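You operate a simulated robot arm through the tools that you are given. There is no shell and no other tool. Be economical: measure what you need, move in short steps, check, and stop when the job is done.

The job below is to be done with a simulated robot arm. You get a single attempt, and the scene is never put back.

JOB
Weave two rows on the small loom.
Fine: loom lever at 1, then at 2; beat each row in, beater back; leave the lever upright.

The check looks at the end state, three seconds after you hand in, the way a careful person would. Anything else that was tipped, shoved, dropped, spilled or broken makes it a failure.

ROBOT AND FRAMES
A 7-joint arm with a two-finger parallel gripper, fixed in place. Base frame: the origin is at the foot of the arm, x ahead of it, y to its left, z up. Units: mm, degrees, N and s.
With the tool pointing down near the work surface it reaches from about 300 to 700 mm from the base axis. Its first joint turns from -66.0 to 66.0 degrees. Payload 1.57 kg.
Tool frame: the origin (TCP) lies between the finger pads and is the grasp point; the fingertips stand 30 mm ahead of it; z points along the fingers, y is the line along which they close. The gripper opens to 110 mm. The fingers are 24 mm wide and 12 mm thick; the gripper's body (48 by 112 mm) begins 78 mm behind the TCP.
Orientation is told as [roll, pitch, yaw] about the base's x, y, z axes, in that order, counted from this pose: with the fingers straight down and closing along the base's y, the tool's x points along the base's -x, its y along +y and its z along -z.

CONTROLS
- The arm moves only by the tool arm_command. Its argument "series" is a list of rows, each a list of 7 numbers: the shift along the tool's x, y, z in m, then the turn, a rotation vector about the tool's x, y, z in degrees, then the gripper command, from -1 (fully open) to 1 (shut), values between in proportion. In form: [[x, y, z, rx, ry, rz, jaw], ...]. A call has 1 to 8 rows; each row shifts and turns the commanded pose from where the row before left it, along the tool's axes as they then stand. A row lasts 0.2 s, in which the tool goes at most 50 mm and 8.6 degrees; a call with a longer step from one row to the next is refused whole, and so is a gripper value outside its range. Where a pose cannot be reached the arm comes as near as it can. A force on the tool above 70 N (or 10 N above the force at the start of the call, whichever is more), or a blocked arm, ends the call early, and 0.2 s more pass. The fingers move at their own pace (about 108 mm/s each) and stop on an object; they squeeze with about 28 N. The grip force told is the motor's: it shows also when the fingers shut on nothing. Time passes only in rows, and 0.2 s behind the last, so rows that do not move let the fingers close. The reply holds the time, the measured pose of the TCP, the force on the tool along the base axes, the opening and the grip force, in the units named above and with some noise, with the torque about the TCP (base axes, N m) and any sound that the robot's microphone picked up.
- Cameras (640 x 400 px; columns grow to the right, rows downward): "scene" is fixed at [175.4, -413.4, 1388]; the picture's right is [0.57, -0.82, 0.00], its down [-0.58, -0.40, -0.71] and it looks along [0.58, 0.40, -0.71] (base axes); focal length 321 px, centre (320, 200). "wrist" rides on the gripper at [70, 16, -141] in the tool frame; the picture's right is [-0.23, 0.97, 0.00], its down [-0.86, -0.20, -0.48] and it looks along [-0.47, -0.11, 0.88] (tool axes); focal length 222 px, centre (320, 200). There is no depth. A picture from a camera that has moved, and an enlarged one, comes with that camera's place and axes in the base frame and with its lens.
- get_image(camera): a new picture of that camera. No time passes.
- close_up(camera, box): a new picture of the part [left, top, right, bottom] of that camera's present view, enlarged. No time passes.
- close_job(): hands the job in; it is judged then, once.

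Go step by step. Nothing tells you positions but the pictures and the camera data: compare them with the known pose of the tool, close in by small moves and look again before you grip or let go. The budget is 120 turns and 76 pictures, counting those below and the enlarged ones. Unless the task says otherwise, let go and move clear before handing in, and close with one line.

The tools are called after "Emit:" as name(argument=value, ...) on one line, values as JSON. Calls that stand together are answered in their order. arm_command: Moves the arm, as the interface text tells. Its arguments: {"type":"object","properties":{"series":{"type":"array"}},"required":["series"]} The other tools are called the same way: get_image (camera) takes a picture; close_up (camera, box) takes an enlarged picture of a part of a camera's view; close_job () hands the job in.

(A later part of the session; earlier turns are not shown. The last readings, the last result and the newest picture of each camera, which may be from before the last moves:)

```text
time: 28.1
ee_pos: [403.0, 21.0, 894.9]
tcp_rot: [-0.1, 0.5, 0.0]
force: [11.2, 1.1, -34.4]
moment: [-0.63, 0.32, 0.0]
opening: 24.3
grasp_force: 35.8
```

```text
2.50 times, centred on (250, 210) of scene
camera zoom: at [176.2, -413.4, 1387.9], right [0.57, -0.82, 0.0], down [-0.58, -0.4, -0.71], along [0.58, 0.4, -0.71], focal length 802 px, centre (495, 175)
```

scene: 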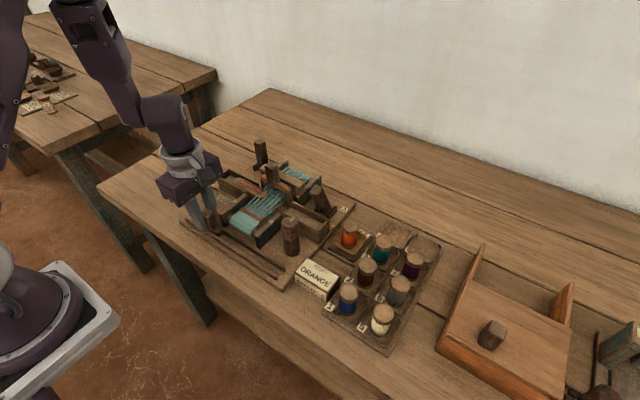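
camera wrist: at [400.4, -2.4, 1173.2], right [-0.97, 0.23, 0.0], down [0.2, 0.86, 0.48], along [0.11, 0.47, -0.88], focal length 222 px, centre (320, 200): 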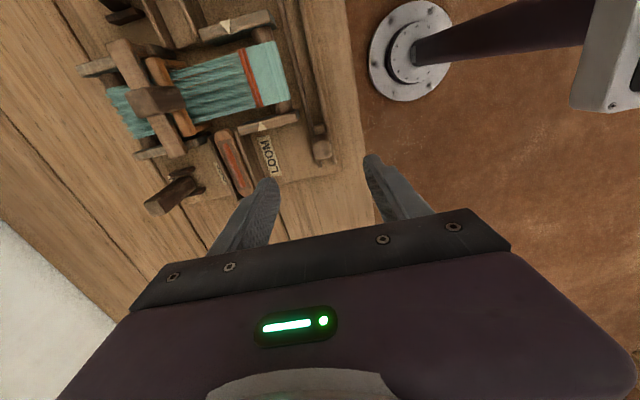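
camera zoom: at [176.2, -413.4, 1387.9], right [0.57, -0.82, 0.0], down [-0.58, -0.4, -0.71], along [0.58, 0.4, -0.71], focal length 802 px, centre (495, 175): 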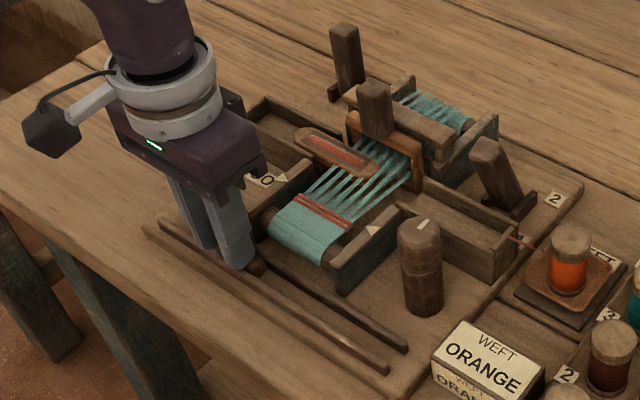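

The shuttle moves freely now. I'll carry on, easing down slightly because the grip is pulling.

Emit:
arm_command(series=[[0, -0.01, 0.002, 0, 0, 0, 1], [0, -0.02, 0, 0, 0, 0, 1], [0, -0.02, 0, 0, 0, 0, 1], [0, -0.02, 0, 0, 0, 0, 1]])

Emit:
close_up(camera="scene", box=[160, 130, 340, 290])

```text
time: 29.1
ee_pos: [403.4, -50.1, 891.9]
tcp_rot: [-0.1, 0.3, 0.0]
force: [8.7, 0.7, 34.9]
moment: [-0.68, -0.54, -0.02]
opening: 24.9
grasp_force: 35.7
```

```text
2.50 times, centred on (250, 210) of scene
camera zoom: at [175.2, -413.3, 1388.1], right [0.57, -0.82, 0.0], down [-0.58, -0.4, -0.71], along [0.58, 0.4, -0.71], focal length 802 px, centre (495, 175)
```

zoom: 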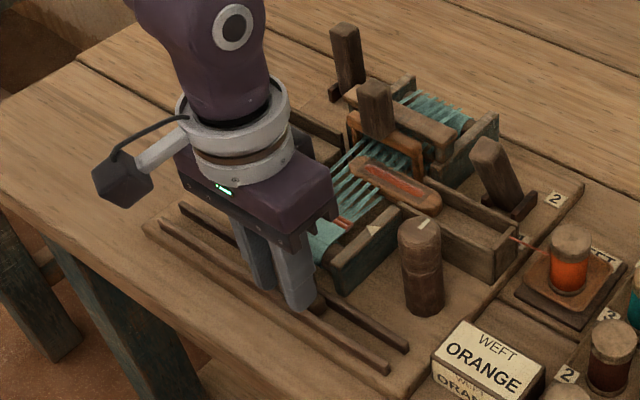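

Emit:
arm_command(series=[[0, -0.02, -0.001, 0, 0, 0, 1], [0, -0.02, 0, 0, 0, 0, 1], [0, -0.012, 0, 0, 0, 0, 1], [0, -0.008, 0, 0, 0, 0, 1], [0, -0.008, 0, 0, 0, 0, 1]])

Emit:
close_up(camera="scene", box=[160, 130, 340, 290])

```text
time: 30.3
ee_pos: [403.9, -115.9, 891.9]
tcp_rot: [0.2, 0.7, 0.0]
force: [5.4, 16.2, 10.7]
moment: [-0.66, -0.4, -0.05]
opening: 24.4
grasp_force: 36.1
```

```text
2.50 times, centred on (250, 210) of scene
camera zoom: at [175.4, -413.0, 1388.1], right [0.57, -0.82, 0.0], down [-0.58, -0.4, -0.71], along [0.58, 0.4, -0.71], focal length 802 px, centre (495, 175)
```

zoom: 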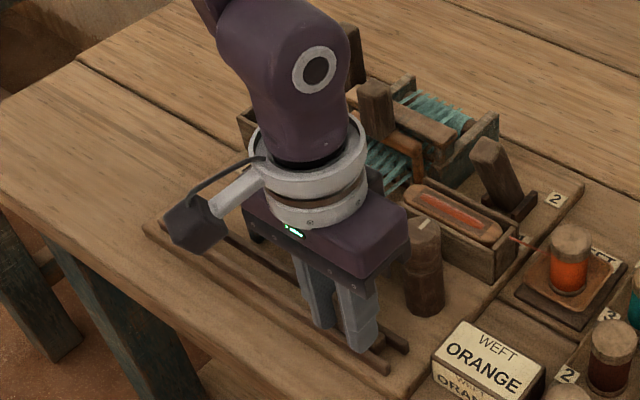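

The shuttle is nearly all in the right box. I'll nudge on to the end stop.

Emit:
arm_command(series=[[0, -0.004, 0, 0, 0, 0, 1], [0, -0.004, 0, 0, 0, 0, 1], [0, -0.004, 0, 0, 0, 0, 1]])

Emit:
close_up(camera="scene", box=[240, 150, 340, 250])

```text
time: 31.0
ee_pos: [403.8, -115.4, 890.8]
tcp_rot: [0.8, 0.8, 0.9]
force: [0.9, 22.0, 7.1]
moment: [-0.83, 0.03, 0.23]
opening: 24.9
grasp_force: 36.7
stopped in row 3: the force on the tool passed its limit at 74 N (the readings are from after the stop); the commanded pose is now the measured one
```

```text
4.00 times, centred on (290, 200) of scene
camera zoom: at [175.3, -412.9, 1388.2], right [0.57, -0.82, 0.0], down [-0.58, -0.4, -0.71], along [0.58, 0.4, -0.71], focal length 1282 px, centre (440, 200)
```

zoom: 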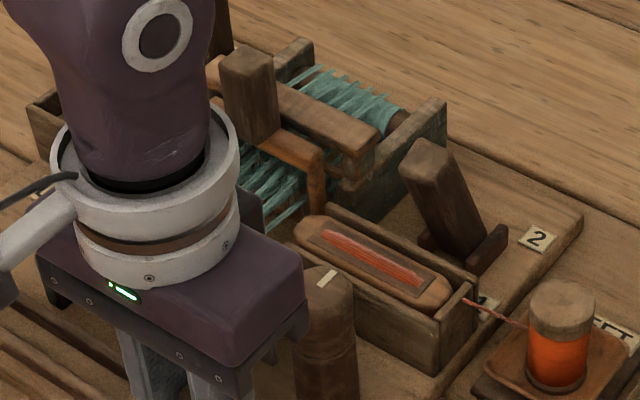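

The slider is at its end stop and the shuttle lies in the right box. I'll release, rise and go over the beater post near (562, -20).

Emit:
arm_command(series=[[0, 0, 0, 0, 0, 0, 0.3], [0, 0, 0, 0, 0, 0, 0.0], [0, 0, -0.01, -0.8, 0.7, 0.8, -0.1], [0, 0, -0.04, 0, 0, 0, -0.1], [0, 0, -0.045, 0, 0, 0, -0.1], [0, 0, -0.045, 0, 0, 0, -0.1]])

```text
time: 32.4
ee_pos: [406.5, -121.4, 1031.1]
tcp_rot: [1.4, 1.4, -0.1]
force: [-0.5, 0.6, -0.4]
moment: [0.01, 0.02, -0.01]
opening: 60.7
grasp_force: 0.0
```

Emit:
arm_command(series=[[-0.039, 0.025, 0, 1.4, -1.4, 0, -0.1], [-0.039, 0.025, 0, 0, 0, 0, -0.1], [-0.039, 0.025, 0, 0, 0, 0, -0.1], [-0.038, 0.026, 0, 0, 0, 0, -0.1], [0, 0, 0, 0, 0, 0, -0.1]])

Emit:
close_up(camera="wrist", box=[200, 80, 450, 240])

Emit:
close_up(camera="scene", box=[170, 120, 350, 280])

```text
time: 33.6
ee_pos: [565.5, -21.1, 1030.2]
tcp_rot: [-0.1, 0.1, -0.3]
force: [0.4, 0.4, 0.1]
moment: [-0.02, -0.01, 0.03]
opening: 60.3
grasp_force: 0.0
```

```text
2.50 times, centred on (325, 160) of wrist
camera zoom: at [497.9, -3.5, 1170.9], right [0.23, 0.97, 0.0], down [0.86, -0.2, 0.48], along [0.46, -0.11, -0.88], focal length 555 px, centre (308, 300)
```

zoom: 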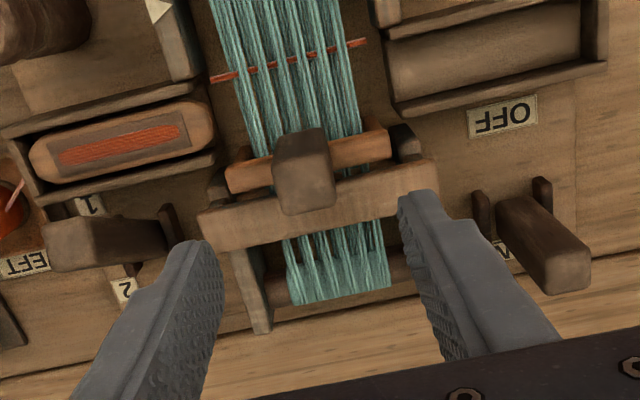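

```text
2.50 times, centred on (260, 200) of scene
camera zoom: at [175.5, -413.4, 1388.0], right [0.57, -0.82, 0.0], down [-0.58, -0.4, -0.71], along [0.58, 0.4, -0.71], focal length 802 px, centre (470, 200)
```

zoom: 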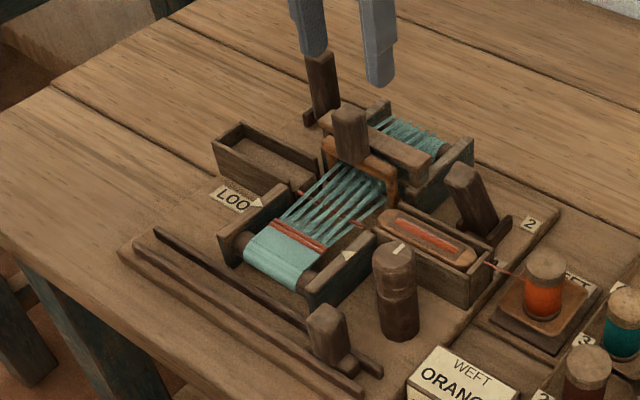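

The orange pick now lies across the open shed. The beater post top is about (560, -20, 942), so I'll lower onto it, slightly to the front.

Emit:
arm_command(series=[[0.011, 0.001, 0.03, 0, 0, 0, -0.1], [0, 0, 0.035, 0, 0, 0, -0.1], [0, 0, 0.025, 0, 0, 0, -0.1], [0, 0, 0, 0, 0, 0, -0.1]])

Emit:
close_up(camera="wrist", box=[200, 80, 450, 240])

Emit:
close_up(camera="scene", box=[220, 120, 330, 220])

```text
time: 34.6
ee_pos: [551.4, -19.8, 938.5]
tcp_rot: [-0.1, 0.1, -0.1]
force: [1.0, 0.1, -1.0]
moment: [0.03, 0.01, 0.0]
opening: 60.5
grasp_force: 0.0
```

```text
2.50 times, centred on (325, 160) of wrist
camera zoom: at [483.9, -3.6, 1079.8], right [0.23, 0.97, 0.0], down [0.86, -0.2, 0.48], along [0.46, -0.11, -0.88], focal length 555 px, centre (308, 300)
```

zoom: 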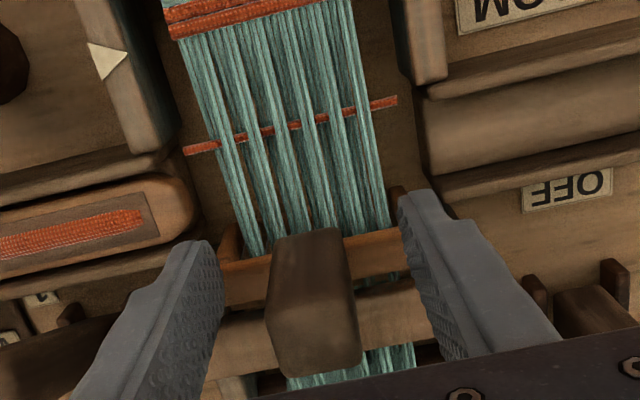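

```text
4.00 times, centred on (275, 170) of scene
camera zoom: at [175.4, -413.4, 1388.0], right [0.57, -0.82, 0.0], down [-0.58, -0.4, -0.71], along [0.58, 0.4, -0.71], focal length 1282 px, centre (500, 320)
```

zoom: 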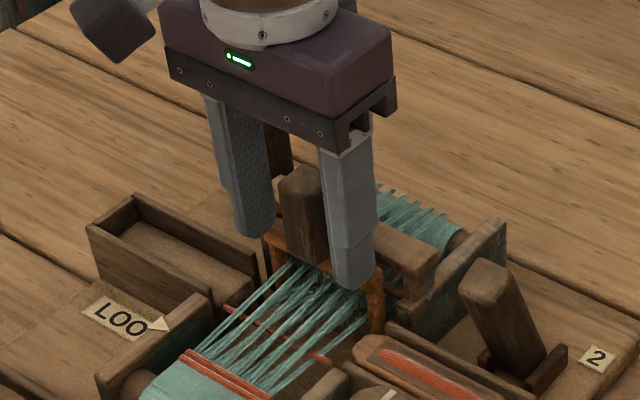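

The post is between the fingers. I'll close and pull the beater toward the fell in small steps.

Emit:
arm_command(series=[[0, 0, 0, 0, 0, 0, 1], [0, 0, 0, 0, 0, 0, 1], [0, 0, 0, 0, 0, 0, 1], [0.01, 0, 0, 0, 0, 0, 1], [0.015, 0, 0, 0, 0, 0, 1], [0.015, 0, 0, 0, 0, 0, 1]])

Emit:
close_up(camera="wrist", box=[200, 40, 450, 200])

```text
time: 36.0
ee_pos: [513.9, -20.6, 940.9]
tcp_rot: [0.0, 0.3, -0.2]
force: [0.6, 0.5, -36.2]
moment: [0.8, 0.48, 0.0]
opening: 24.3
grasp_force: 36.4
```

```text
2.50 times, centred on (325, 120) of wrist
camera zoom: at [444.0, -3.4, 1081.9], right [0.23, 0.97, 0.0], down [0.86, -0.2, 0.48], along [0.46, -0.11, -0.88], focal length 555 px, centre (308, 400)
```

zoom: 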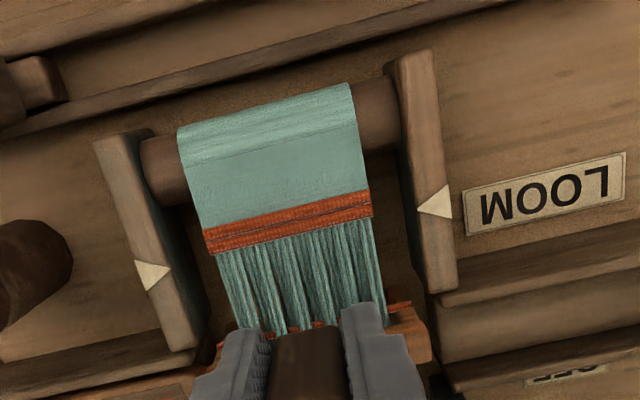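

The beater slides and carries the pick forward. I'll continue to the fell, easing down a little.

Emit:
arm_command(series=[[0.005, 0, 0.002, 0, 0, 0, 1], [0.008, 0, 0, 0, 0, 0, 1], [0.007, 0, 0, 0, 0, 0, 1], [0.005, 0, 0, 0, 0, 0, 1]])

Emit:
close_up(camera="wrist", box=[200, 40, 450, 200])

```text
time: 37.0
ee_pos: [486.7, -20.1, 938.4]
tcp_rot: [-0.1, 0.0, -0.3]
force: [0.1, -3.4, 29.0]
moment: [0.81, -0.94, -0.18]
opening: 24.1
grasp_force: 36.4
```

```text
2.50 times, centred on (325, 120) of wrist
camera zoom: at [417.4, -3.3, 1079.9], right [0.23, 0.97, 0.0], down [0.85, -0.2, 0.48], along [0.47, -0.11, -0.88], focal length 555 px, centre (308, 400)
```

zoom: 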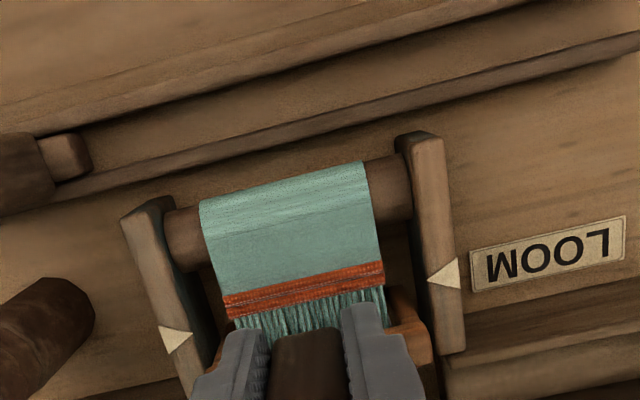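

About 15 mm remains. I'll keep going gently until it firms up.

Emit:
arm_command(series=[[0.005, 0, -0.001, 0, 0, 0, 1], [0.005, 0, 0, 0, 0, 0, 1], [0.004, 0, 0, 0, 0, 0, 1], [0.003, 0, 0, 0, 0, 0, 1], [0.003, 0, 0, 0, 0, 0, 1]])

Emit:
close_up(camera="wrist", box=[200, 40, 450, 200])

```text
time: 38.2
ee_pos: [465.3, -18.8, 939.0]
tcp_rot: [0.0, 0.3, -0.1]
force: [0.0, 0.4, 0.2]
moment: [0.02, -0.05, -0.01]
opening: 0.2
grasp_force: 21.1
```

```text
2.50 times, centred on (325, 120) of wrist
camera zoom: at [396.7, -2.5, 1080.5], right [0.23, 0.97, 0.0], down [0.86, -0.2, 0.47], along [0.46, -0.11, -0.88], focal length 555 px, centre (308, 400)
```

zoom: 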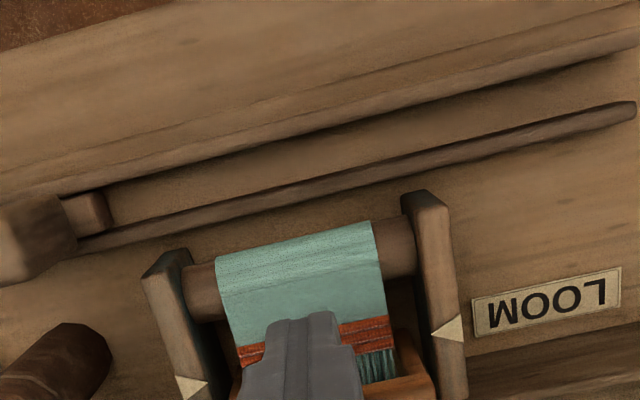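

The fingers slipped off the front of the post, since my grip was on its front edge. I'll rise and see where the post is.

Emit:
arm_command(series=[[0.005, 0, 0, 0, 0, 0, 1], [0, 0, -0.04, 0, 0, 0, 1], [0, 0, -0.04, 0, 0, 0, 1], [0, 0, 0, 0, 0, 0, -0.1], [0, 0, 0, 0, 0, 0, -0.1]])

Emit:
close_up(camera="wrist", box=[200, 80, 450, 240])

```text
time: 39.4
ee_pos: [458.7, -18.2, 1018.6]
tcp_rot: [0.0, 0.1, -0.1]
force: [0.2, 0.6, -0.3]
moment: [-0.01, -0.02, -0.03]
opening: 60.7
grasp_force: 0.0
```

```text
2.50 times, centred on (325, 160) of wrist
camera zoom: at [389.4, -1.1, 1159.5], right [0.23, 0.97, 0.0], down [0.86, -0.2, 0.48], along [0.46, -0.11, -0.88], focal length 555 px, centre (308, 300)
```

zoom: 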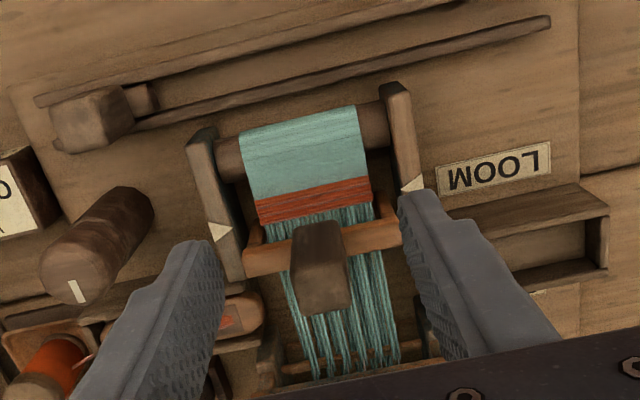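

The pick appears joined to the band and the post stands near x 500. To be sure it's beaten in, I'll go behind the post with closed fingers and press it forward until firm.

Emit:
arm_command(series=[[-0.04, 0, 0, 0, 0, 0, 1], [-0.04, 0, 0, 0, 0, 0, 1], [0, 0, 0.04, 0, 0, 0, 1], [0, 0, 0.04, 0, 0, 0, 1], [0, 0, 0, 0, 0, 0, 1]])

Emit:
arm_command(series=[[0.005, 0, 0, 0, 0, 0, 1], [0.005, 0, 0, 0, 0, 0, 1], [0.005, 0, 0, 0, 0, 0, 1], [0, 0, 0, 0, 0, 0, 1]])

```text
time: 40.6
ee_pos: [539.8, -17.5, 941.5]
tcp_rot: [0.0, 0.2, -0.1]
force: [-0.2, -0.9, 0.3]
moment: [0.03, 0.0, 0.0]
opening: 0.0
grasp_force: 20.8
```

```text
time: 41.6
ee_pos: [525.6, -19.5, 941.6]
tcp_rot: [0.0, 0.2, -0.1]
force: [0.1, 0.0, -0.7]
moment: [0.01, 0.01, 0.01]
opening: 0.0
grasp_force: 21.4
```

Emit:
arm_command(series=[[0.004, 0, 0.003, 0, 0, 0, 1], [0.004, 0, 0, 0, 0, 0, 1], [0.004, 0, 0, 0, 0, 0, 1], [0.004, 0, 0, 0, 0, 0, 1], [0, 0, 0, 0, 0, 0, 1]])

Emit:
close_up(camera="wrist", box=[200, 40, 450, 200])

```text
time: 42.8
ee_pos: [512.1, -19.9, 937.2]
tcp_rot: [-0.1, -0.3, -0.2]
force: [29.3, 1.0, -3.8]
moment: [-0.02, 0.41, -0.03]
opening: 0.0
grasp_force: 21.3
```

```text
2.50 times, centred on (325, 120) of wrist
camera zoom: at [442.4, -3.4, 1077.3], right [0.23, 0.97, 0.0], down [0.85, -0.2, 0.48], along [0.47, -0.11, -0.88], focal length 555 px, centre (308, 400)
```

zoom: 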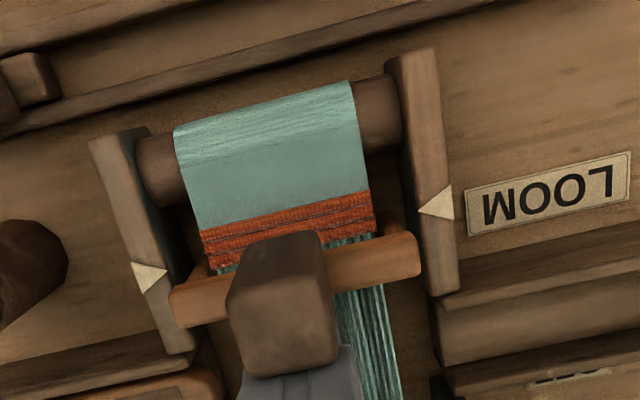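

The beater is firm against the fell at about 30 N and the row is in. Next I'll go round to the front of the post and push the beater back.

Emit:
arm_command(series=[[-0.006, 0, 0, 0, 0, 0, 1], [0, 0, -0.04, 0, 0, 0, 1], [0, 0, -0.03, 0, 0, 0, 1], [0.04, 0, 0, 0, 0, 0, 1], [0.036, 0, 0, 0, 0, 0, 1], [0, 0, 0.035, 0, 0, 0, 1], [0, 0, 0.033, 0, 0, 0, 1], [0, 0, 0, 0, 0, 0, 1]])

Emit:
arm_command(series=[[-0.012, 0, 0, 0, 0, 0, 1], [-0.015, 0, 0, 0, 0, 0, 1], [-0.015, 0, 0, 0, 0, 0, 1], [-0.015, 0, 0, 0, 0, 0, 1], [-0.015, 0, 0, 0, 0, 0, 1]])

```text
time: 44.6
ee_pos: [439.1, -18.1, 939.1]
tcp_rot: [-0.1, 0.1, -0.3]
force: [0.8, 1.1, -1.3]
moment: [0.01, 0.03, 0.03]
opening: 0.0
grasp_force: 21.2
```

```text
time: 45.8
ee_pos: [513.1, -20.5, 939.6]
tcp_rot: [0.0, 0.0, -0.1]
force: [0.2, 0.5, 0.3]
moment: [-0.01, 0.01, 0.02]
opening: 0.0
grasp_force: 21.3
```

Emit:
arm_command(series=[[-0.008, 0, 0, 0, 0, 0, 1], [-0.006, 0, 0, 0, 0, 0, 1], [-0.005, 0, 0, 0, 0, 0, 1], [-0.004, 0, 0, 0, 0, 0, 1]])

Emit:
close_up(camera="scene", box=[190, 110, 350, 250])

```text
time: 46.8
ee_pos: [535.0, -21.2, 937.8]
tcp_rot: [-0.1, 0.2, -0.2]
force: [-2.0, 0.1, 0.8]
moment: [-0.03, -0.09, 0.01]
opening: 0.2
grasp_force: 20.9
```

```text
2.86 times, centred on (270, 180) of scene
camera zoom: at [175.4, -413.4, 1388.0], right [0.57, -0.82, 0.0], down [-0.58, -0.4, -0.71], along [0.58, 0.4, -0.71], focal length 916 px, centre (463, 257)
```

zoom: 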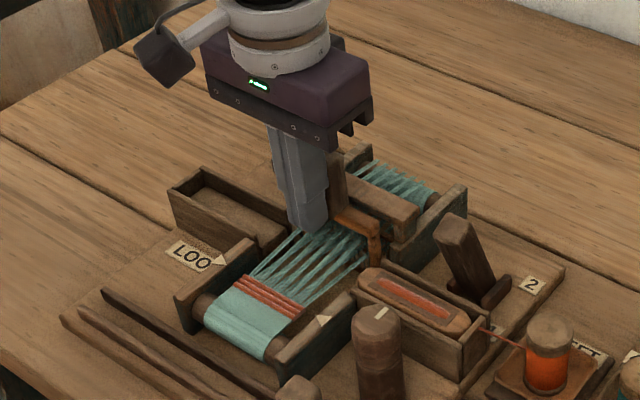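

The band now shows three lines and the beater is almost back. I'll push a little further to seat it.

Emit:
arm_command(series=[[-0.004, 0, 0, 0, 0, 0, 1], [-0.004, 0, 0, 0, 0, 0, 1], [-0.003, 0, 0, 0, 0, 0, 1], [0, 0, 0, 0, 0, 0, 1]])

```text
time: 47.5
ee_pos: [534.8, -20.8, 938.4]
tcp_rot: [-0.1, 1.8, -0.3]
force: [-20.0, 1.6, 5.3]
moment: [-0.02, -0.5, 0.03]
opening: 0.1
grasp_force: 21.1
stopped in row 3: the force on the tool passed its limit at 74 N (the readings are from after the stop); the commanded pose is now the measured one
```

The beater is at its back stop. Now for the lever: I'll rise and come down in front of the tilted lever with closed fingers, to push it through to 2.

Emit:
arm_command(series=[[0.006, 0, 0, 0, -1.8, 0, 1], [0, 0, -0.04, 0, 0, 0, 1], [0, 0, -0.04, 0, 0, 0, 1], [0.002, -0.037, 0, 0, 0, 0, 1], [0.002, -0.037, 0, 0, 0, 0, 1], [0, -0.037, 0, 0, 0, 0, 1], [0, 0, 0, 0, 0, 0, 1]])

Emit:
close_up(camera="wrist", box=[200, 80, 450, 240])

```text
time: 49.1
ee_pos: [525.7, -133.7, 1016.9]
tcp_rot: [-0.1, -0.3, -0.2]
force: [0.1, -0.6, -0.2]
moment: [0.03, 0.06, 0.01]
opening: 0.0
grasp_force: 20.9
```

```text
2.50 times, centred on (325, 160) of wrist
camera zoom: at [456.0, -116.4, 1158.1], right [0.23, 0.97, 0.0], down [0.85, -0.2, 0.48], along [0.47, -0.11, -0.87], focal length 555 px, centre (308, 300)
```

zoom: 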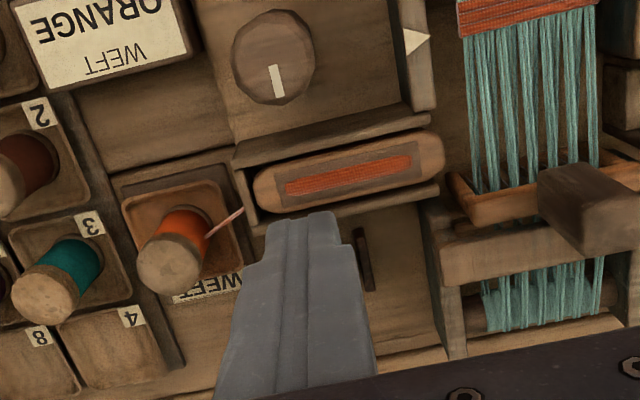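

The lever top leans to about (575, -130, 924), roughly 19°. I'll lower in front of it and push back until it's firm.

Emit:
arm_command(series=[[0, 0.003, 0.045, 0, 0, 0, 1], [0, 0, 0.045, 0, 0, 0, 1], [-0.02, 0, 0, 0, 0, 0, 1], [-0.015, 0, 0, 0, 0, 0, 1], [-0.015, 0, 0, 0, 0, 0, 1], [-0.01, 0, 0, 0, 0, 0, 1]])

Emit:
close_up(camera="scene", box=[220, 130, 360, 250])

```text
time: 50.1
ee_pos: [560.7, -130.2, 935.9]
tcp_rot: [-0.3, -1.0, -0.2]
force: [-8.2, 5.7, 27.0]
moment: [-0.17, -0.4, 0.05]
opening: 0.1
grasp_force: 21.6
stopped in row 5: the force on the tool passed its limit at 80 N (the readings are from after the stop); the commanded pose is now the measured one
```

```text
3.33 times, centred on (290, 190) of scene
camera zoom: at [174.8, -413.2, 1388.2], right [0.57, -0.82, 0.0], down [-0.58, -0.4, -0.71], along [0.58, 0.4, -0.71], focal length 1069 px, centre (420, 233)
```

zoom: 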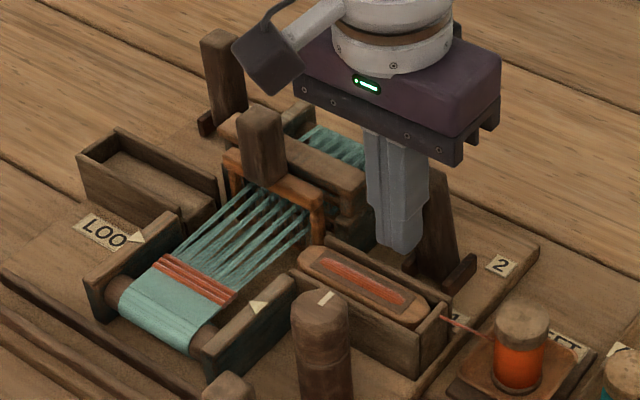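

The push spiked at 15 mm per row, so I'll back off a little, reset the height and push more slowly.

Emit:
arm_command(series=[[0.012, 0, 0, 0, 1, 0, 1], [0, 0, 0.008, 0, 0, 0, 1], [-0.004, 0, 0, 0, 0, 0, 1], [-0.004, 0, 0, 0, 0, 0, 1], [-0.004, 0, 0, 0, 0, 0, 1], [-0.004, 0, 0, 0, 0, 0, 1], [-0.004, 0, 0, 0, 0, 0, 1]])

```text
time: 50.8
ee_pos: [545.7, -132.3, 930.6]
tcp_rot: [-0.2, 0.5, -0.3]
force: [-15.9, 6.6, 28.0]
moment: [-0.05, -0.5, 0.06]
opening: 0.1
grasp_force: 21.0
stopped in row 3: the force on the tool passed its limit at 86 N (the readings are from after the stop); the commanded pose is now the measured one
```

I'm hitting something unexpected, so I'll rise straight up and look before pushing again.

Emit:
arm_command(series=[[0.008, 0, 0, 0, 0, 0, 1], [0.01, 0, -0.02, 0, 0, 0, 1], [0, 0, -0.04, 0, 0, 0, 1], [0, 0, -0.04, 0, 0, 0, 1], [0, 0, 0, 0, 0, 0, -0.5], [0, 0, 0, 0, 0, 0, -0.5]])

Emit:
close_up(camera="wrist", box=[200, 80, 450, 240])

Emit:
close_up(camera="scene", box=[220, 130, 360, 250])

```text
time: 52.2
ee_pos: [532.1, -129.6, 1026.5]
tcp_rot: [-0.2, 0.5, -0.2]
force: [0.1, -0.8, 0.1]
moment: [0.01, -0.01, 0.02]
opening: 82.5
grasp_force: 0.0
```

```text
2.50 times, centred on (325, 160) of wrist
camera zoom: at [465.2, -113.8, 1168.8], right [0.23, 0.97, -0.01], down [0.86, -0.2, 0.47], along [0.46, -0.11, -0.88], focal length 555 px, centre (308, 300)
```

zoom: 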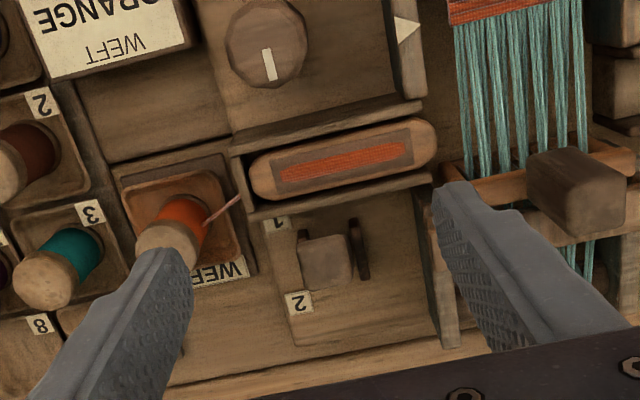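

```text
3.33 times, centred on (290, 190) of scene
camera zoom: at [175.4, -413.4, 1388.0], right [0.57, -0.82, 0.0], down [-0.58, -0.4, -0.71], along [0.58, 0.4, -0.71], focal length 1069 px, centre (420, 233)
```

zoom: 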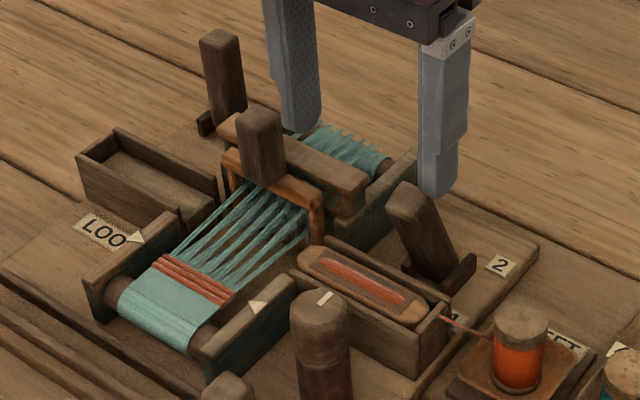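

The lever is still at 1, with its top at (575, -130, 924) and about 17.5° of tilt. Instead of pushing, I'll tilt the tool to match, grip the lever on its sides and swing it along its arc.

Emit:
arm_command(series=[[-0.0147, 0, 0.03, 0, 0, 0, -0.3], [-0.0147, 0, 0.03, 0, -6, 0, -0.1], [0, 0, 0, 0, -6, 0, -0.1], [0, 0, 0, 0, -6, 0, -0.1], [0, 0, 0, 0, 0, 0, -0.1]])

Emit:
close_up(camera="wrist", box=[200, 80, 450, 240])

```text
time: 53.4
ee_pos: [559.5, -133.4, 967.8]
tcp_rot: [-0.2, -17.6, -0.2]
force: [-0.5, -0.7, 0.2]
moment: [0.01, -0.01, 0.0]
opening: 60.8
grasp_force: 0.1
```

```text
2.50 times, centred on (325, 160) of wrist
camera zoom: at [452.1, -115.6, 1081.1], right [0.22, 0.97, 0.06], down [0.67, -0.2, 0.71], along [0.71, -0.12, -0.7], focal length 555 px, centre (308, 300)
```

zoom: 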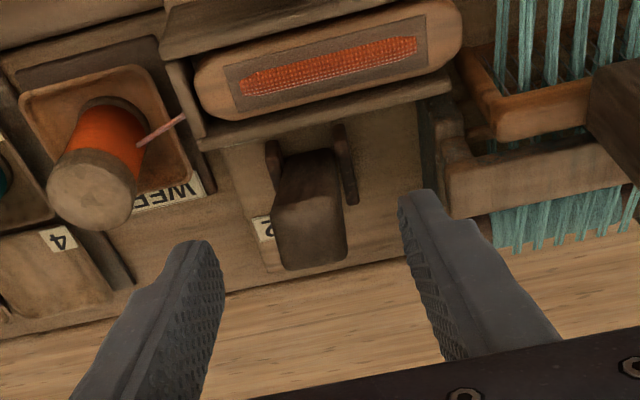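

The lever lies between the fingers along the tool axis. I'll advance and close on it.

Emit:
arm_command(series=[[0, 0.0025, 0.03, 0, 0, 0, -0.1], [0, 0, 0.025, 0, 0, 0, -0.1], [0, 0, 0, 0, 0, 0, -0.1], [0, 0, 0, 0, 0, 0, 1], [0, 0, 0, 0, 0, 0, 1], [0, 0, 0, 0, 0, 0, 1]])

Emit:
close_up(camera="wrist", box=[200, 80, 450, 240])

```text
time: 54.8
ee_pos: [576.0, -132.2, 914.7]
tcp_rot: [-0.3, -17.5, -0.3]
force: [5.6, -18.7, -7.8]
moment: [1.22, -0.11, 0.48]
opening: 24.6
grasp_force: 36.7
```

```text
2.50 times, centred on (325, 160) of wrist
camera zoom: at [468.0, -114.4, 1027.4], right [0.22, 0.97, 0.06], down [0.67, -0.2, 0.71], along [0.71, -0.12, -0.7], focal length 555 px, centre (308, 300)
```

zoom: 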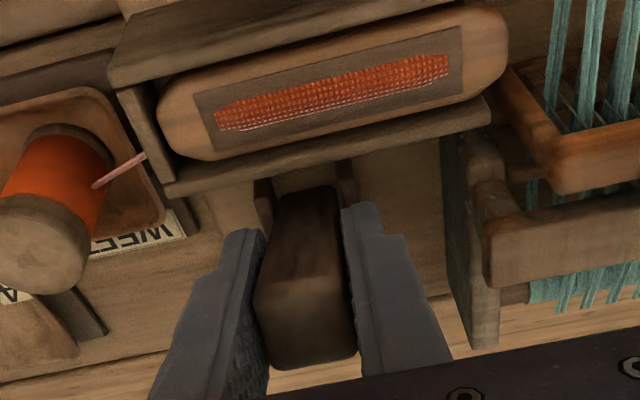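

I have a firm hold on it. I'll swing it along the arc in 3° steps.

Emit:
arm_command(series=[[-0.0052, 0, 0.0001, 0, 3, 0, 1], [-0.0052, 0, 0.0001, 0, 3, 0, 1], [-0.0052, 0, 0.0001, 0, 3, 0, 1], [-0.0052, 0, 0.0001, 0, 3, 0, 1]])

```text
time: 55.8
ee_pos: [595.4, -132.0, 919.0]
tcp_rot: [-0.4, -5.2, -0.4]
force: [-15.7, -28.9, -4.2]
moment: [1.28, 1.09, 0.18]
opening: 24.9
grasp_force: 36.6
```

It moves easily this way. I'll carry on through upright toward 2.

Emit:
arm_command(series=[[-0.0053, 0, 0.0001, 0, 3, 0, 1], [-0.0053, 0, 0.0001, 0, 3, 0, 1], [-0.0053, 0, 0.0001, 0, 3, 0, 1], [-0.0053, 0, 0.0001, 0, 3, 0, 1], [-0.0053, 0, 0.0001, 0, 3, 0, 1]])

Emit:
arm_command(series=[[-0.0053, 0, 0.0001, 0, 3, 0, 1], [-0.0053, 0, 0.0001, 0, 3, 0, 1], [-0.0053, 0, 0.0001, 0, 3, 0, 1]])

Emit:
close_up(camera="scene", box=[190, 110, 350, 250])

```text
time: 57.0
ee_pos: [620.2, -132.7, 919.4]
tcp_rot: [-0.3, 9.6, -0.3]
force: [-13.4, -29.4, -8.0]
moment: [1.12, 0.84, -0.15]
opening: 24.4
grasp_force: 36.3
```

```text
time: 57.8
ee_pos: [624.1, -131.5, 919.1]
tcp_rot: [-0.6, 14.2, 0.0]
force: [7.4, -50.1, -21.2]
moment: [1.47, -0.91, -0.3]
opening: 25.1
grasp_force: 37.0
out of reach, approached as far as the arm can: row 2, 3
```

```text
2.86 times, centred on (270, 180) of scene
camera zoom: at [176.0, -414.9, 1387.5], right [0.57, -0.82, 0.0], down [-0.58, -0.4, -0.71], along [0.58, 0.41, -0.71], focal length 916 px, centre (463, 257)
```

zoom: 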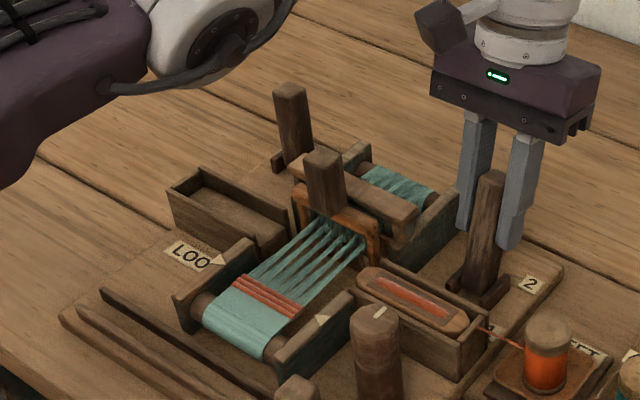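

The tilted tool has reached the arm's limit at about 13°. I'll let the tool straighten in the grip while still moving the lever back.

Emit:
arm_command(series=[[0, 0, 0, 0, -4, 0, 1], [-0.003, 0, 0, 0, -4, 0, 1], [-0.004, 0, 0, 0, -3, 0, 1], [-0.005, 0, 0, 0, -3, 0, 1], [-0.005, 0, 0.001, 0, 0, 0, 1]])

Emit:
close_up(camera="scene", box=[190, 110, 350, 250])

```text
time: 59.0
ee_pos: [640.8, -131.9, 916.4]
tcp_rot: [-0.8, 0.5, 0.4]
force: [-13.7, -40.6, -0.5]
moment: [0.96, 0.94, 0.05]
opening: 24.8
grasp_force: 36.3
```

```text
2.86 times, centred on (270, 180) of scene
camera zoom: at [175.1, -414.5, 1387.7], right [0.57, -0.82, 0.0], down [-0.58, -0.4, -0.71], along [0.58, 0.41, -0.71], focal length 916 px, centre (463, 257)
```

zoom: 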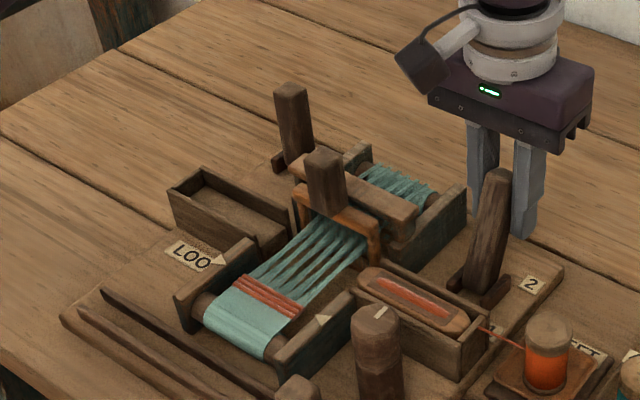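

The lever is now well back. I'll push a little more until it stops.

Emit:
arm_command(series=[[-0.004, 0, 0.001, 0, 0, 0, 1], [-0.004, 0, 0.001, 0, 0, 0, 1], [-0.004, 0, 0.001, 0, 0, 0, 1]])

Emit:
close_up(camera="scene", box=[190, 110, 350, 250])

```text
time: 59.8
ee_pos: [652.1, -131.3, 914.0]
tcp_rot: [-0.6, 0.7, 0.3]
force: [-34.9, -38.5, 0.6]
moment: [0.91, -0.73, 0.02]
opening: 24.5
grasp_force: 36.3
```

```text
2.86 times, centred on (270, 180) of scene
camera zoom: at [174.5, -414.4, 1387.8], right [0.57, -0.82, 0.0], down [-0.58, -0.4, -0.71], along [0.58, 0.4, -0.7], focal length 916 px, centre (463, 257)
```

zoom: 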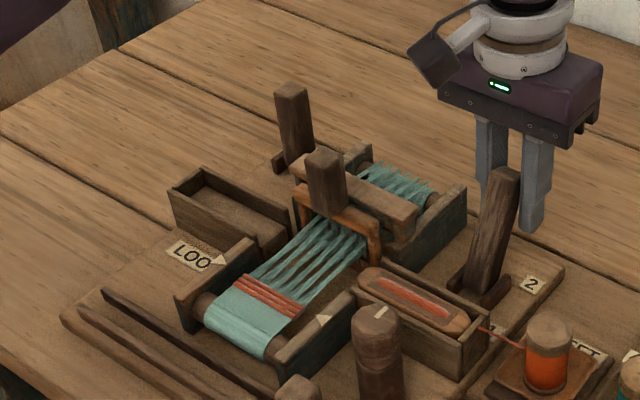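

The force has risen to 35 N and the shed is open the other way. I'll release, rise and check that it stays at 2.

Emit:
arm_command(series=[[0, 0, 0, 0, 0, 0, 0.3], [0, 0, 0, 0, 0, 0, -0.1], [0, 0, -0.03, 0, 0, 0, -0.1], [0, 0, -0.04, 0, 0, 0, -0.1], [0, 0, -0.04, 0, 0, 0, -0.1], [0.035, 0, 0, 0, 0, 0, -0.1], [0.04, 0, 0, 0, 0, 0, -0.1], [0.04, 0, 0, 0, 0, 0, -0.1]])

Emit:
close_up(camera="scene", box=[190, 110, 350, 250])

```text
time: 61.6
ee_pos: [536.6, -126.4, 1024.9]
tcp_rot: [-0.3, 0.2, 0.5]
force: [-0.4, -0.1, 0.3]
moment: [-0.05, -0.02, -0.04]
opening: 60.4
grasp_force: 0.0
```

```text
2.86 times, centred on (270, 180) of scene
camera zoom: at [175.5, -413.4, 1388.0], right [0.57, -0.82, 0.0], down [-0.58, -0.4, -0.71], along [0.58, 0.4, -0.71], focal length 916 px, centre (463, 257)
```

zoom: 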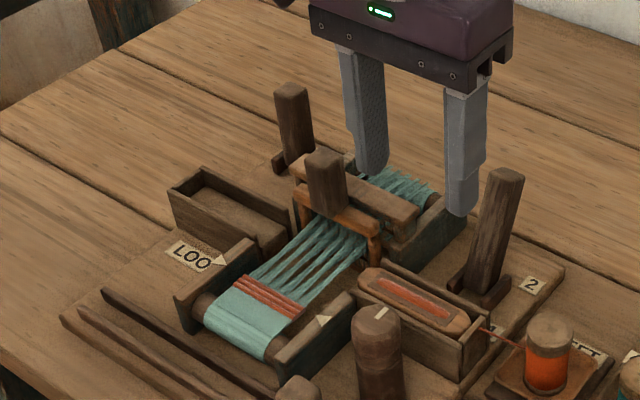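

It holds at 2 with the shed changed. Next I'll return to the slider at about (405, -117) to send the shuttle back.

Emit:
arm_command(series=[[0.044, 0.003, 0, 0, 0, 0.5, -0.1], [0.044, 0.003, 0, 0, 0, 0, -0.1], [0.044, 0.003, 0, 0, 0, 0, -0.1], [0, 0, 0.045, 0, 0, 0, -0.1], [0, 0, 0.045, 0, 0, 0, -0.1], [0, 0, 0, 0, 0, 0, -0.1]])

Emit:
close_up(camera="wrist", box=[200, 80, 450, 240])

```text
time: 63.0
ee_pos: [406.2, -116.0, 936.0]
tcp_rot: [-0.3, 0.3, 0.1]
force: [-0.7, 0.6, -0.2]
moment: [0.04, -0.02, -0.03]
opening: 60.4
grasp_force: 0.0
```

```text
2.50 times, centred on (325, 160) of wrist
camera zoom: at [338.0, -99.4, 1076.7], right [0.23, 0.97, 0.0], down [0.86, -0.2, 0.47], along [0.46, -0.11, -0.88], focal length 555 px, centre (308, 300)
```

zoom: 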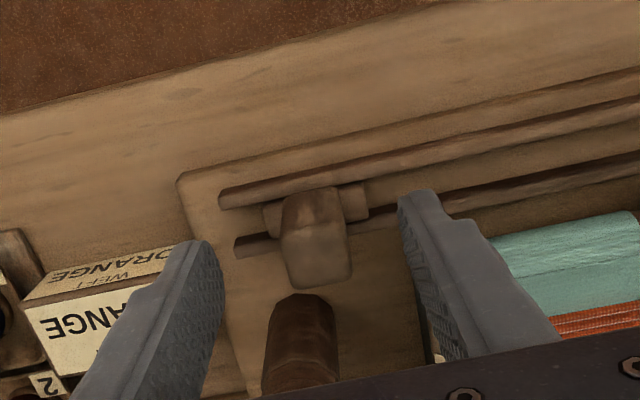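

I'm centred on the slider post. I'll lower, grip and slide it back toward +y.

Emit:
arm_command(series=[[0, 0.001, 0.023, 0, 0, 0, -0.1], [0, 0, 0.021, 0, 0, 0, -0.1], [0, 0, 0, 0, 0, 0, 1], [0, 0, 0, 0, 0, 0, 1], [0, 0.01, 0, 0, 0, 0, 1], [0, 0.018, 0, 0, 0, 0, 1], [0, 0.018, 0, 0, 0, 0, 1], [0, 0.018, 0, 0, 0, 0, 1]])

Emit:
arm_command(series=[[0, 0.018, 0, 0, 0, 0, 1], [0, 0.018, 0, 0, 0, 0, 1], [0, 0.018, 0, 0, 0, 0, 1], [0, 0.018, 0, 0, 0, 0, 1]])

Emit:
close_up(camera="scene", box=[160, 110, 340, 270])

```text
time: 64.8
ee_pos: [405.7, -53.0, 891.4]
tcp_rot: [-0.2, 0.1, 0.1]
force: [-4.5, -0.2, 25.5]
moment: [0.81, 0.08, 0.14]
opening: 24.7
grasp_force: 36.2
```

```text
time: 65.8
ee_pos: [406.3, 18.8, 890.2]
tcp_rot: [-0.1, 0.3, 0.1]
force: [-1.3, -0.6, 24.6]
moment: [0.78, -0.48, 0.07]
opening: 24.4
grasp_force: 36.0
```

```text
2.50 times, centred on (250, 190) of scene
camera zoom: at [175.1, -413.5, 1388.0], right [0.57, -0.82, 0.0], down [-0.58, -0.4, -0.71], along [0.58, 0.4, -0.71], focal length 802 px, centre (495, 225)
```

zoom: 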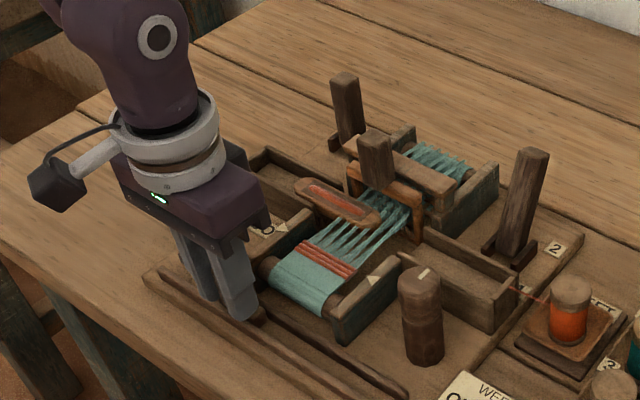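

The shuttle is going back left. I'll continue to the left end stop.

Emit:
arm_command(series=[[0, 0.018, 0, 0, 0, 0, 1], [0, 0.018, 0, 0, 0, 0, 1], [0, 0.014, 0, 0, 0, 0, 1], [0, 0.006, 0, 0, 0, 0, 1], [0, 0.004, 0, 0, 0, 0, 1], [0, 0.004, 0, 0, 0, 0, 1], [0, 0.004, 0, 0, 0, 0, 1]])

Emit:
close_up(camera="scene", box=[160, 110, 340, 270])

```text
time: 67.3
ee_pos: [405.5, 75.0, 891.5]
tcp_rot: [-0.8, 0.4, -0.7]
force: [5.8, -20.5, -4.9]
moment: [1.03, 0.2, -0.07]
opening: 24.9
grasp_force: 36.8
stopped in row 7: the force on the tool passed its limit at 75 N (the readings are from after the stop); the commanded pose is now the measured one
```

```text
2.50 times, centred on (250, 190) of scene
camera zoom: at [175.7, -414.0, 1387.8], right [0.57, -0.82, 0.0], down [-0.58, -0.4, -0.71], along [0.58, 0.4, -0.71], focal length 802 px, centre (495, 225)
```

zoom: 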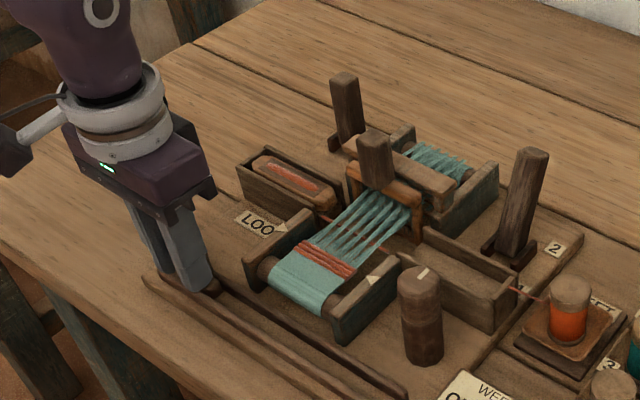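

The shuttle is home in the left box. I'll release, rise and go to the beater post, gripping it more centrally this time at x 556.

Emit:
arm_command(series=[[0, 0, 0, 0, 0, 0, 0.3], [0, 0, 0, -0.8, -0.4, -0.7, 0.0], [0, 0, -0.045, 0, 0, 0, -0.1], [0, 0, -0.045, 0, 0, 0, -0.1], [0, 0, -0.045, 0, 0, 0, -0.1], [-0.038, -0.024, 0, 0, 0, 0, -0.1], [-0.038, -0.024, 0, 0, 0, 0, -0.1], [-0.038, -0.024, 0, 0, 0, 0, -0.1]])

Emit:
arm_command(series=[[-0.037, -0.023, 0, 0, 0, 0, -0.1], [0, 0, 0.04, 0, 0, 0, -0.1], [0, 0, 0, 0, 0, 0, -0.1]])

Emit:
close_up(camera="wrist", box=[200, 80, 450, 240])

```text
time: 69.1
ee_pos: [520.4, 7.0, 1028.1]
tcp_rot: [0.1, 0.1, 0.1]
force: [0.8, 0.1, -0.1]
moment: [0.0, 0.0, 0.0]
opening: 60.3
grasp_force: 0.0
```

```text
time: 69.9
ee_pos: [557.0, -17.5, 985.9]
tcp_rot: [0.1, 0.1, 0.2]
force: [0.1, 0.3, 0.0]
moment: [-0.02, -0.05, 0.02]
opening: 60.3
grasp_force: 0.1
```

```text
2.50 times, centred on (325, 160) of wrist
camera zoom: at [487.7, -2.0, 1125.4], right [0.22, 0.97, 0.0], down [0.86, -0.2, 0.48], along [0.47, -0.11, -0.88], focal length 555 px, centre (308, 300)
```

zoom: 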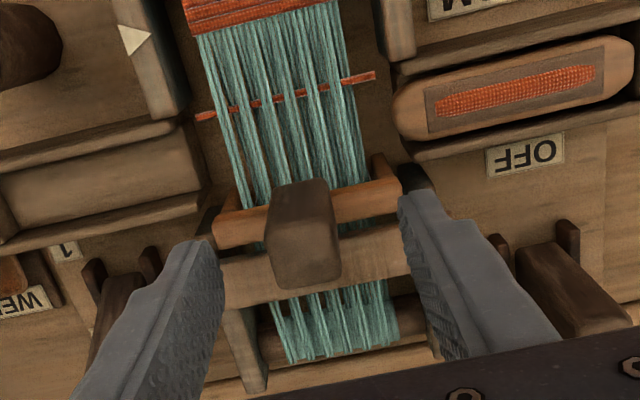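

The second pick is laid in the shed. I'll lower, grip the beater post and beat.

Emit:
arm_command(series=[[0, -0.0025, 0.025, 0, 0, 0, -0.1], [0, 0, 0.022, 0, 0, 0, -0.1], [0, 0, 0, 0, 0, 0, 1], [0, 0, 0, 0, 0, 0, 1], [0, 0, 0, 0, 0, 0, 1], [0.01, 0, 0, 0, 0, 0, 1], [0.014, 0, 0, 0, 0, 0, 1], [0.014, 0, 0, 0, 0, 0, 1]])

Emit:
arm_command(series=[[0.01, 0, 0, 0, 0, 0, 1], [0.008, 0, 0, 0, 0, 0, 1], [0.006, 0, 0, 0, 0, 0, 1], [0.004, 0, 0, 0, 0, 0, 1]])

Emit:
close_up(camera="wrist", box=[200, 40, 450, 200])

```text
time: 71.7
ee_pos: [518.2, -19.5, 937.6]
tcp_rot: [0.1, -0.1, 0.3]
force: [1.3, -2.9, 24.8]
moment: [-0.85, -0.85, 0.1]
opening: 24.4
grasp_force: 36.3
```

```text
time: 72.7
ee_pos: [491.2, -20.4, 937.4]
tcp_rot: [0.0, 0.0, 0.1]
force: [0.6, -11.1, 36.4]
moment: [-0.94, -0.13, -0.06]
opening: 24.5
grasp_force: 36.2
```

```text
2.50 times, centred on (325, 120) of wrist
camera zoom: at [422.1, -3.9, 1078.8], right [0.23, 0.97, 0.0], down [0.86, -0.2, 0.48], along [0.47, -0.11, -0.88], focal length 555 px, centre (308, 400)
```

zoom: 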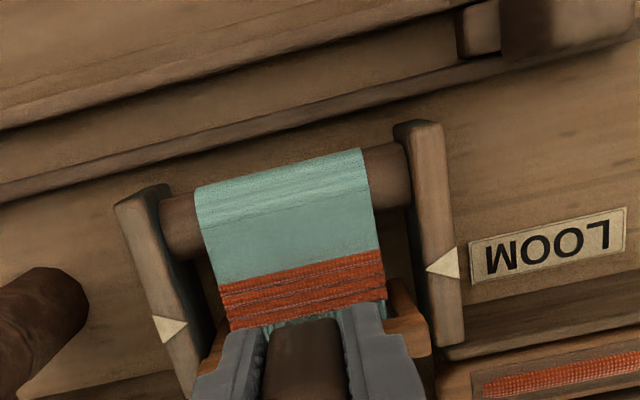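

The band has already thickened. I'll press on gently until it's firm.

Emit:
arm_command(series=[[0.003, 0, -0.001, 0, 0, 0, 1], [0.003, 0, 0, 0, 0, 0, 1], [0.002, 0, 0, 0, 0, 0, 1], [0.002, 0, 0, 0, 0, 0, 1]])

```text
time: 73.7
ee_pos: [484.5, -19.9, 939.1]
tcp_rot: [0.0, -0.6, 0.1]
force: [35.8, -21.9, -3.5]
moment: [-0.94, -0.13, 0.01]
opening: 24.6
grasp_force: 36.0
```

It's firm at 36 N, so the second row is beaten in. The grip still holds, so I'll carry the beater back to its rear stop.

Emit:
arm_command(series=[[-0.01, 0, 0, 0, 0, 0, 1], [-0.015, 0, 0, 0, 0, 0, 1], [-0.015, 0, 0, 0, 0, 0, 1], [-0.015, 0, 0, 0, 0, 0, 1], [-0.012, 0, 0, 0, 0, 0, 1], [-0.004, 0, 0, 0, 0, 0, 1], [-0.003, 0, 0, 0, 0, 0, 1]])

Emit:
arm_command(series=[[-0.003, 0, 0, 0, 0, 0, 1], [-0.002, 0, 0, 0, 0, 0, 1]])

Emit:
close_up(camera="scene", box=[190, 110, 350, 250])

```text
time: 75.3
ee_pos: [553.0, -20.2, 937.9]
tcp_rot: [0.2, 0.3, 0.0]
force: [-22.4, -8.6, 15.1]
moment: [-0.89, -0.24, -0.02]
opening: 24.3
grasp_force: 36.3
```

```text
time: 75.9
ee_pos: [555.5, -19.7, 937.9]
tcp_rot: [0.1, 0.7, 0.0]
force: [-36.3, -8.6, 1.7]
moment: [-0.87, 0.08, -0.11]
opening: 24.5
grasp_force: 36.2
```

```text
2.86 times, centred on (270, 180) of scene
camera zoom: at [174.5, -413.6, 1388.1], right [0.57, -0.82, 0.0], down [-0.58, -0.4, -0.71], along [0.58, 0.4, -0.71], focal length 916 px, centre (463, 257)
```

zoom: 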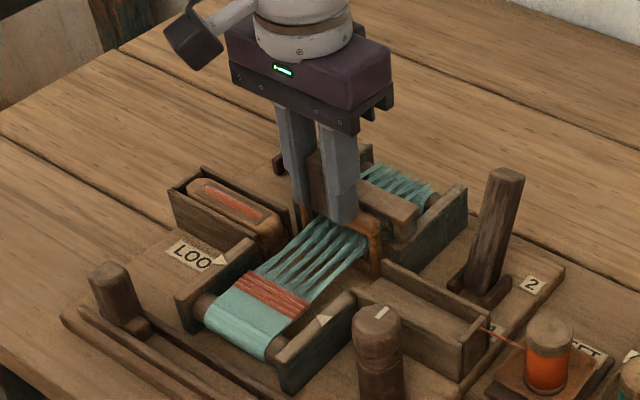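

The beater is back and four lines show in the band. I'll release, rise and go to the lever, whose top is near (642, -131, 926), to return it upright.

Emit:
arm_command(series=[[0, 0, 0, 0, 0, 0, 0.3], [0, 0, 0, 0, -0.7, 0, -0.1], [0, 0, -0.045, 0, 0, 0, -0.1], [0, 0, -0.045, 0, 0, 0, -0.1], [-0.025, -0.037, 0, 0, 0, 0, -0.1], [-0.025, -0.037, 0, 0, 0, 0, -0.1], [-0.028, -0.036, 0, 0, 0, 0, -0.1], [0, 0, 0, 0, 0, 0, -0.1]])

Emit:
close_up(camera="wrist", box=[200, 80, 450, 240])

```text
time: 77.7
ee_pos: [638.2, -131.1, 1026.7]
tcp_rot: [0.2, -0.7, 0.1]
force: [0.6, -0.1, 0.3]
moment: [0.04, 0.02, 0.01]
opening: 60.3
grasp_force: 0.0
```

```text
2.50 times, centred on (325, 160) of wrist
camera zoom: at [567.2, -114.5, 1166.6], right [0.23, 0.97, 0.0], down [0.85, -0.2, 0.49], along [0.47, -0.11, -0.87], focal length 555 px, centre (308, 300)
```

zoom: 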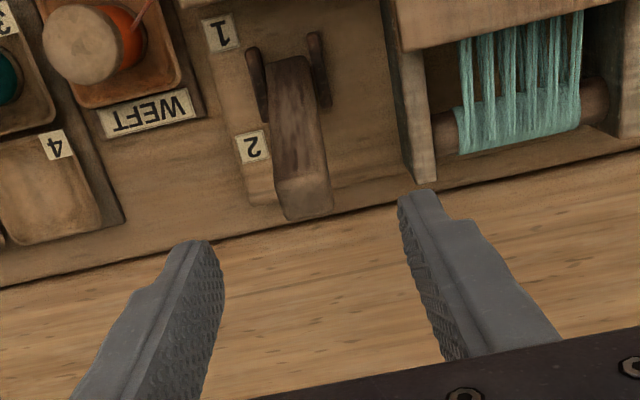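

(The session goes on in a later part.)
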